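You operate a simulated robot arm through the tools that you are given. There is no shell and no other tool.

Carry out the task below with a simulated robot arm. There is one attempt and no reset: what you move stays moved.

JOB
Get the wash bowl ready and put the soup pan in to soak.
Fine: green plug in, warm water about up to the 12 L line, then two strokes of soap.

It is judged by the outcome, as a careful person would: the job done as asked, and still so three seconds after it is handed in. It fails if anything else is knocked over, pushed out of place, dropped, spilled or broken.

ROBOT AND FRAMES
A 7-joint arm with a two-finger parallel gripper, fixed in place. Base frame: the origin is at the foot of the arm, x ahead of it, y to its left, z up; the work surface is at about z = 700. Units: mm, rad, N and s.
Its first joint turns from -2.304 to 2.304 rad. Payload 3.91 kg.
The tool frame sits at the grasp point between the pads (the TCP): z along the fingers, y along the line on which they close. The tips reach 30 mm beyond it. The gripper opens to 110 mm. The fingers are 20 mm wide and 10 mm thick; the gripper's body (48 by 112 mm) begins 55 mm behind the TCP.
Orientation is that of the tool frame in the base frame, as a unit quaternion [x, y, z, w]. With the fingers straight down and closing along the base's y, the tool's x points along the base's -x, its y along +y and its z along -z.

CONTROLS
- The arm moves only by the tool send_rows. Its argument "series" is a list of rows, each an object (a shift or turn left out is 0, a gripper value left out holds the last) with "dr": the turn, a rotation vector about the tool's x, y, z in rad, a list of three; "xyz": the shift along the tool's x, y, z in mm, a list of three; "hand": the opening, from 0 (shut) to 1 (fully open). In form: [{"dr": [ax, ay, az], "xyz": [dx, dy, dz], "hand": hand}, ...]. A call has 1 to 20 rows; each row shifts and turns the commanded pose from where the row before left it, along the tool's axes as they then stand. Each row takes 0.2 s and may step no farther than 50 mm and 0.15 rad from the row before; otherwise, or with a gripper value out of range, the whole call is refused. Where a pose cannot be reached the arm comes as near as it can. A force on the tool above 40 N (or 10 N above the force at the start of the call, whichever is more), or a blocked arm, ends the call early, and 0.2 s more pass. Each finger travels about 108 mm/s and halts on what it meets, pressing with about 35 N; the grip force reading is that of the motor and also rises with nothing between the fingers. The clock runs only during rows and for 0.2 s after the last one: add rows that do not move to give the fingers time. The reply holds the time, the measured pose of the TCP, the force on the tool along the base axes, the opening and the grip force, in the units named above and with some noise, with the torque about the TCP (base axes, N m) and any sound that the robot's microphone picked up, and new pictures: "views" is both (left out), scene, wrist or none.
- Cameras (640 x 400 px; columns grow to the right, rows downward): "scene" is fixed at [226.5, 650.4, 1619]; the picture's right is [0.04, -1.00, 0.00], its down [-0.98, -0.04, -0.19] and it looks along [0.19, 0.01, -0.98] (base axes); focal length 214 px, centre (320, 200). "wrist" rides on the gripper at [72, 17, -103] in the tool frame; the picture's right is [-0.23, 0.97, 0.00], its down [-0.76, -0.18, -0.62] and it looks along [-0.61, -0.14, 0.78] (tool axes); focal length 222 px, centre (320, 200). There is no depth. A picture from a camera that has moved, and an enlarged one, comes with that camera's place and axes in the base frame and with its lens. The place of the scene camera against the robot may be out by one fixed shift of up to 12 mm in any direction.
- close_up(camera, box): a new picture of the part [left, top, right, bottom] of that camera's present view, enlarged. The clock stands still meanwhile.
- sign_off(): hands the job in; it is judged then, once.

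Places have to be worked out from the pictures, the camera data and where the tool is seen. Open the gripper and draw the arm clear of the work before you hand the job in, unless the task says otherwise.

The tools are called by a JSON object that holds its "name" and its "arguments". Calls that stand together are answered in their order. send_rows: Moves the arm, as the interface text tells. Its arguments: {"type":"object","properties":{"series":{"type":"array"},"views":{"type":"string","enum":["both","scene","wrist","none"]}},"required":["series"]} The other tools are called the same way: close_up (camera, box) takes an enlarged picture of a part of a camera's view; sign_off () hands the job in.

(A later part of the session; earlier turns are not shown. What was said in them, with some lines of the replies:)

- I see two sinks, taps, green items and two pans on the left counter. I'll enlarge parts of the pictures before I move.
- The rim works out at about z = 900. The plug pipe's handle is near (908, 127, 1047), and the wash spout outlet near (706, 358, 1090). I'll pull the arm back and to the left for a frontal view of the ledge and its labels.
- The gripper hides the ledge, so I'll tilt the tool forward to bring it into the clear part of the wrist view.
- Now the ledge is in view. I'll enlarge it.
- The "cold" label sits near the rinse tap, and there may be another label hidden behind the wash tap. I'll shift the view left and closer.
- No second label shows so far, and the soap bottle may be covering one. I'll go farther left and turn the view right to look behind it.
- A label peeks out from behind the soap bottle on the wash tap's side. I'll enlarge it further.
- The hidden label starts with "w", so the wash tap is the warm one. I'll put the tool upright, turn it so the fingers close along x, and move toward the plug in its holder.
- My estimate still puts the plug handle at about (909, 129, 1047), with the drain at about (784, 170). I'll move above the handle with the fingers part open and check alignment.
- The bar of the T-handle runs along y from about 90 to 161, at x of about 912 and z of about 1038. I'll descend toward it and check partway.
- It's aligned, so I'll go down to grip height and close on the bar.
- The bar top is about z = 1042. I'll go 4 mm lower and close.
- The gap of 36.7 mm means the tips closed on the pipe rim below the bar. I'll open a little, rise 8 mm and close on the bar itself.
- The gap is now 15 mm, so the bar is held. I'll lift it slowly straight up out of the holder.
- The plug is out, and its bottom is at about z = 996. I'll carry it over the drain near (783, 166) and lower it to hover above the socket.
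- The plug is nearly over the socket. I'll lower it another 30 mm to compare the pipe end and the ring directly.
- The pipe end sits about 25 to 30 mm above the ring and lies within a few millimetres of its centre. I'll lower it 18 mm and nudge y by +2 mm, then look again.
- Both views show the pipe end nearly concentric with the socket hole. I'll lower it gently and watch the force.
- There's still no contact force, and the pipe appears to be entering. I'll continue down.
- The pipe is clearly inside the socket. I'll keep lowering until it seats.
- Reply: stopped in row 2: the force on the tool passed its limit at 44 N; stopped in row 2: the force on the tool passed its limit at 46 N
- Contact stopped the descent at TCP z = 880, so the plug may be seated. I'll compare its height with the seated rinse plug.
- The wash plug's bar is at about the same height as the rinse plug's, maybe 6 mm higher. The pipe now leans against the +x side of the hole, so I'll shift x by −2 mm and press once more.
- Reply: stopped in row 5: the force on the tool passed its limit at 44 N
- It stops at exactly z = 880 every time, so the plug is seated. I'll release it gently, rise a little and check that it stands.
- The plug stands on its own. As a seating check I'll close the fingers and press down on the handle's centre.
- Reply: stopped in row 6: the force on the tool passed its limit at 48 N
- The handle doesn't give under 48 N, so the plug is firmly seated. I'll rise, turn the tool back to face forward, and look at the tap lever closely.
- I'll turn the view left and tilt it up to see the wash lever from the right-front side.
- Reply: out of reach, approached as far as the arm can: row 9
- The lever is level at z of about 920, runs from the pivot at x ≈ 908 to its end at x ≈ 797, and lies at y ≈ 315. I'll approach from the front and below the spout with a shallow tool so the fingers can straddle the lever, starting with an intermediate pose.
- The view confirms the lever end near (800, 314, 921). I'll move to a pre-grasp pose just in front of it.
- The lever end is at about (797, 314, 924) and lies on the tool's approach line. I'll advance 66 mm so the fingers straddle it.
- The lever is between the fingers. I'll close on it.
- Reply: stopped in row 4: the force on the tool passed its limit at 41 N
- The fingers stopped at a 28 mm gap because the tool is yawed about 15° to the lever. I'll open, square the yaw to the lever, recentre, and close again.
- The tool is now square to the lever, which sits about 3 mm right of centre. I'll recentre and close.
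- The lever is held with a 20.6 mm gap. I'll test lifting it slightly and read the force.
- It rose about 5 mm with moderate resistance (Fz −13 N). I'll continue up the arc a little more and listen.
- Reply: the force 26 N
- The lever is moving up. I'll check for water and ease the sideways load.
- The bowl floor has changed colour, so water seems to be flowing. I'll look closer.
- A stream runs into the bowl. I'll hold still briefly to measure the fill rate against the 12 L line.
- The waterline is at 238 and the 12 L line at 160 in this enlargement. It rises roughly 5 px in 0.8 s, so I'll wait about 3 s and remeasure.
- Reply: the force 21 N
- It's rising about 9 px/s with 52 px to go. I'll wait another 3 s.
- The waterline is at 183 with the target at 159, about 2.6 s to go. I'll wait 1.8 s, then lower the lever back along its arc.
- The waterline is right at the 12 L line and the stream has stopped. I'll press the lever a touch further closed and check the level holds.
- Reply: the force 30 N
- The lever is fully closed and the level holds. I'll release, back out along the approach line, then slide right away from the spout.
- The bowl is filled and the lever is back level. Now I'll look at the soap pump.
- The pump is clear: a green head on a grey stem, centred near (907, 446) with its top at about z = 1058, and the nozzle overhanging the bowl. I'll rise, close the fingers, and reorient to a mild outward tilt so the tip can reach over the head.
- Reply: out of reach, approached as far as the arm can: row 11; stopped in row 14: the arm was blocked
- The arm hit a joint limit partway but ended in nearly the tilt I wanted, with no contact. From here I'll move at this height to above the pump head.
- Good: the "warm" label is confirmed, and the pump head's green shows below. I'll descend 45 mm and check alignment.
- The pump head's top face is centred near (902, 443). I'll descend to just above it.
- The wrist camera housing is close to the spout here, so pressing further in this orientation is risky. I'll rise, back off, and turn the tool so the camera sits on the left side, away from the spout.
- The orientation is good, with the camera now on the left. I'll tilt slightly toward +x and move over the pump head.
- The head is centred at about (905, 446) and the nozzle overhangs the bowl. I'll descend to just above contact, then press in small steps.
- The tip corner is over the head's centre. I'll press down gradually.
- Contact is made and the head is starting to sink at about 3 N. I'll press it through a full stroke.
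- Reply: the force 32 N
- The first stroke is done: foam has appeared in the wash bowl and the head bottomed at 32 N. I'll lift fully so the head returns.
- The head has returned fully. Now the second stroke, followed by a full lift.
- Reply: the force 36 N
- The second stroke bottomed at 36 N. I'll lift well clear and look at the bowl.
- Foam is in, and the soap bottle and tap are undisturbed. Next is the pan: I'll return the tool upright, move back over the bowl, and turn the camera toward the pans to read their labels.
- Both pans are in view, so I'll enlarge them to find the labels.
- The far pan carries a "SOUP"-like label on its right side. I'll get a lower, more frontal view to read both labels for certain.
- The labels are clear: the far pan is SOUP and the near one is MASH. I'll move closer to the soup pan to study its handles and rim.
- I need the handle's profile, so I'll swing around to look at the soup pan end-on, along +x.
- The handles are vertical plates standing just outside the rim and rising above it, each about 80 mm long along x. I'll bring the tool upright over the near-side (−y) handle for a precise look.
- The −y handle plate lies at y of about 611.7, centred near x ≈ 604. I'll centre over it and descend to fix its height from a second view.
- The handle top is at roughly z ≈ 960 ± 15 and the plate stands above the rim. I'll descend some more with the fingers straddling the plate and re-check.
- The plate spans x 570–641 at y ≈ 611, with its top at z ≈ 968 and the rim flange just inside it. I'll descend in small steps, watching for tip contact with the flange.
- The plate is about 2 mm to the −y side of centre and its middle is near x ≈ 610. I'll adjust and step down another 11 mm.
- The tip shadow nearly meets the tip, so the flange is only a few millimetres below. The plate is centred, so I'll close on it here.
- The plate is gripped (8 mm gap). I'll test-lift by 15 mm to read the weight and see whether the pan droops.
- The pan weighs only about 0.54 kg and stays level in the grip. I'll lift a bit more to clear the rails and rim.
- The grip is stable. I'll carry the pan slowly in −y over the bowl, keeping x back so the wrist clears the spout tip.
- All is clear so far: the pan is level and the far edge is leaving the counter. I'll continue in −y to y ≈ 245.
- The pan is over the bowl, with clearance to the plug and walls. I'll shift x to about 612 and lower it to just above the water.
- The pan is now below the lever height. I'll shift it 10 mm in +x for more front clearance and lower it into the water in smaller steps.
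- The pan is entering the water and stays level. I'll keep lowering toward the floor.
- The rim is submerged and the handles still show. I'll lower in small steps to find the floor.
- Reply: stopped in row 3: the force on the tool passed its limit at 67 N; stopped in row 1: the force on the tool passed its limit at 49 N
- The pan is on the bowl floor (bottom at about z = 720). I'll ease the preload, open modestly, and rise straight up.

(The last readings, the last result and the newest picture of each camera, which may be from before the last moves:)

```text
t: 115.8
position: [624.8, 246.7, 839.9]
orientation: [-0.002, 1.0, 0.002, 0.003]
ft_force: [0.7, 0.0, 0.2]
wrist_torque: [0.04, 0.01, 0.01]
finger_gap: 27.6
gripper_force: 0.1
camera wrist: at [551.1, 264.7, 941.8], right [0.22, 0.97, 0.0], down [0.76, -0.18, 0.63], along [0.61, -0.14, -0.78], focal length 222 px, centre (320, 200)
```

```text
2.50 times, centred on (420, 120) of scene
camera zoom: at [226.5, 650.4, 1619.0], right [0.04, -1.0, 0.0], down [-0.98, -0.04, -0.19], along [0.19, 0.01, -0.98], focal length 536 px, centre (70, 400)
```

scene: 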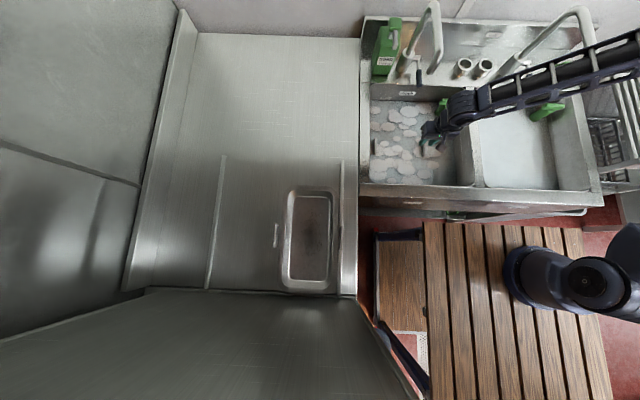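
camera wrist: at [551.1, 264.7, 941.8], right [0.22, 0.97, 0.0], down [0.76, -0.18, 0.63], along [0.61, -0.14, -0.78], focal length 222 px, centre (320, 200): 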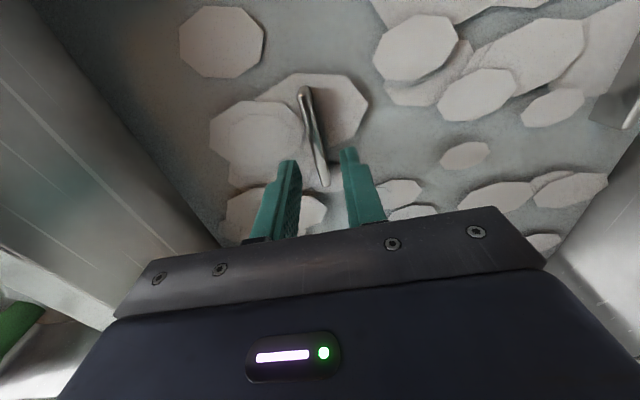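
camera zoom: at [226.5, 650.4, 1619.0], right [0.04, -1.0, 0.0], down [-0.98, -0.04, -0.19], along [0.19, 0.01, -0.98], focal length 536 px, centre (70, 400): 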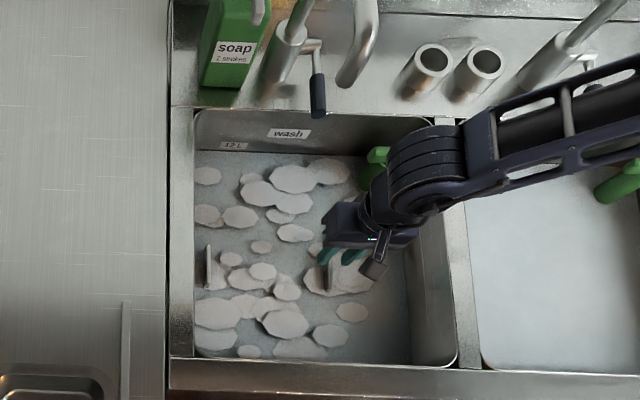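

The pan stands by itself in the water. I'll raise the arm, open the gripper, and move clear to the right and back.

{"name": "send_rows", "arguments": {"series": [{"xyz": [0, 0, -40]}, {"xyz": [0, 0, -45]}, {"xyz": [0, 0, -45]}, {"xyz": [0, 0, -45]}, {"xyz": [0, 0, -45]}, {"xyz": [0, 0, -45]}, {"xyz": [0, 0, -45]}, {"xyz": [0, 0, -45]}, {"xyz": [0, -45, 0], "hand": 1}, {"xyz": [0, -45, 0]}, {"xyz": [0, -45, 0]}, {"xyz": [0, -45, 0]}, {"xyz": [0, -45, 0]}, {"xyz": [10, -45, 0]}, {}]}}

{"name": "close_up", "arguments": {"camera": "scene", "box": [350, 0, 510, 200]}}

{"name": "close_up", "arguments": {"camera": "scene", "box": [360, 80, 440, 130]}}

```text
t: 119.0
position: [614.2, -24.1, 1194.5]
orientation: [-0.002, 1.0, 0.0, 0.002]
ft_force: [0.8, -0.1, -0.9]
wrist_torque: [0.0, 0.03, 0.02]
finger_gap: 110.0
gripper_force: 0.1
camera wrist: at [540.9, -6.0, 1297.2], right [0.22, 0.97, 0.0], down [0.76, -0.18, 0.63], along [0.61, -0.14, -0.78], focal length 222 px, centre (320, 200)
```

scene: 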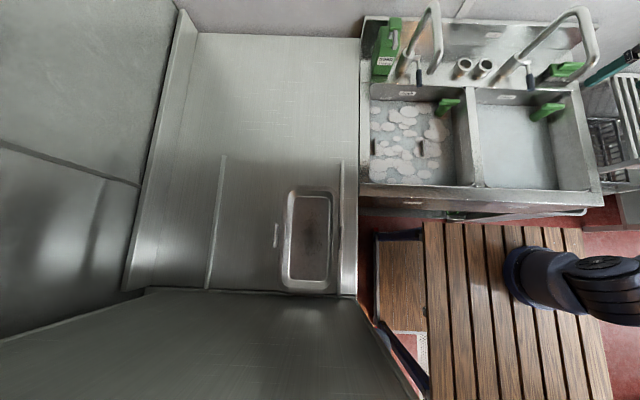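
wrist: 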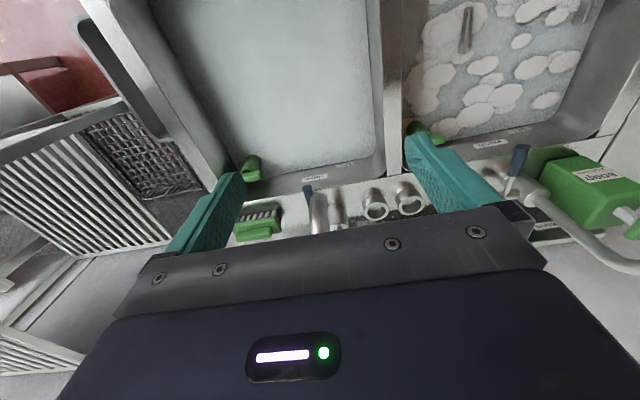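

```text
2.00 times, centred on (430, 100) of scene
camera zoom: at [226.5, 650.4, 1619.0], right [0.04, -1.0, 0.0], down [-0.98, -0.04, -0.19], along [0.19, 0.01, -0.98], focal length 429 px, centre (100, 400)
```

zoom: 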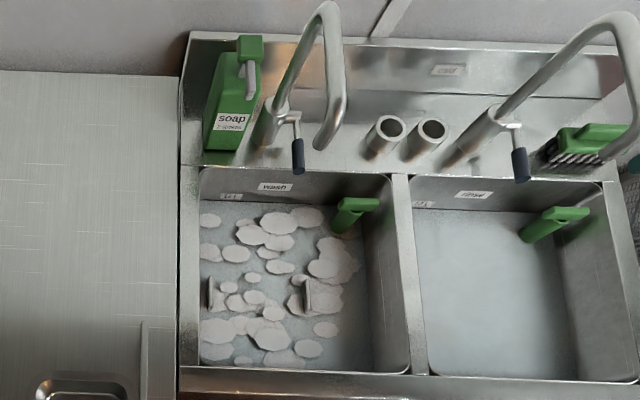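

```text
8.00 times, centred on (400, 105) of scene
camera zoom: at [226.5, 650.4, 1619.0], right [0.04, -1.0, 0.0], down [-0.98, -0.04, -0.19], along [0.19, 0.01, -0.98], focal length 1716 px, centre (-320, 960)
```

zoom: 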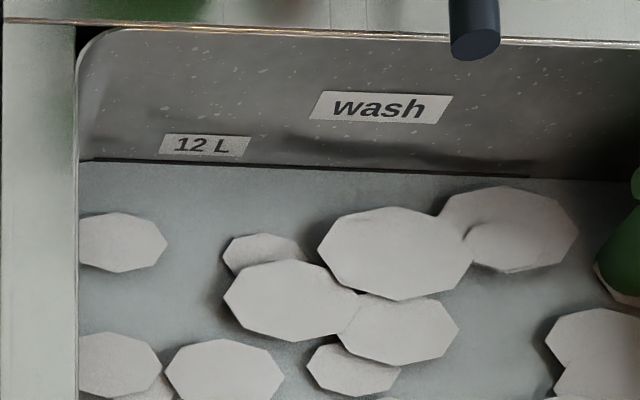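

The waterline sits at the 12 L line with the tap off. The plug is seated, foam is in, the pan is resting in the water, nothing else has moved, and the arm is open and clear. I'll hand in the job.

{"name": "sign_off", "arguments": {}}

```text
The job is handed in.
```

The wash bowl is ready, and the soup pan is in it to soak. I've handed the job in.

- **Plug:** the green plug is seated in the wash bowl drain. It didn't move when I pressed it with about 48 N, and the water level has held.
- **Water:** the bowl was filled from the tap labelled "warm", and the water sits at the 12 L line. The tap is closed and no water is running.
- **Soap:** I gave the pump two full strokes, and there is foam in the bowl.
- **Pan:** the pan labelled SOUP is flat on the bowl floor, with its rim under water and the tops of its handles showing. The MASH pan is still on the counter where it was.

In the last pictures nothing else looked moved, spilled or knocked over. The gripper is open and the arm is up, clear of the work.
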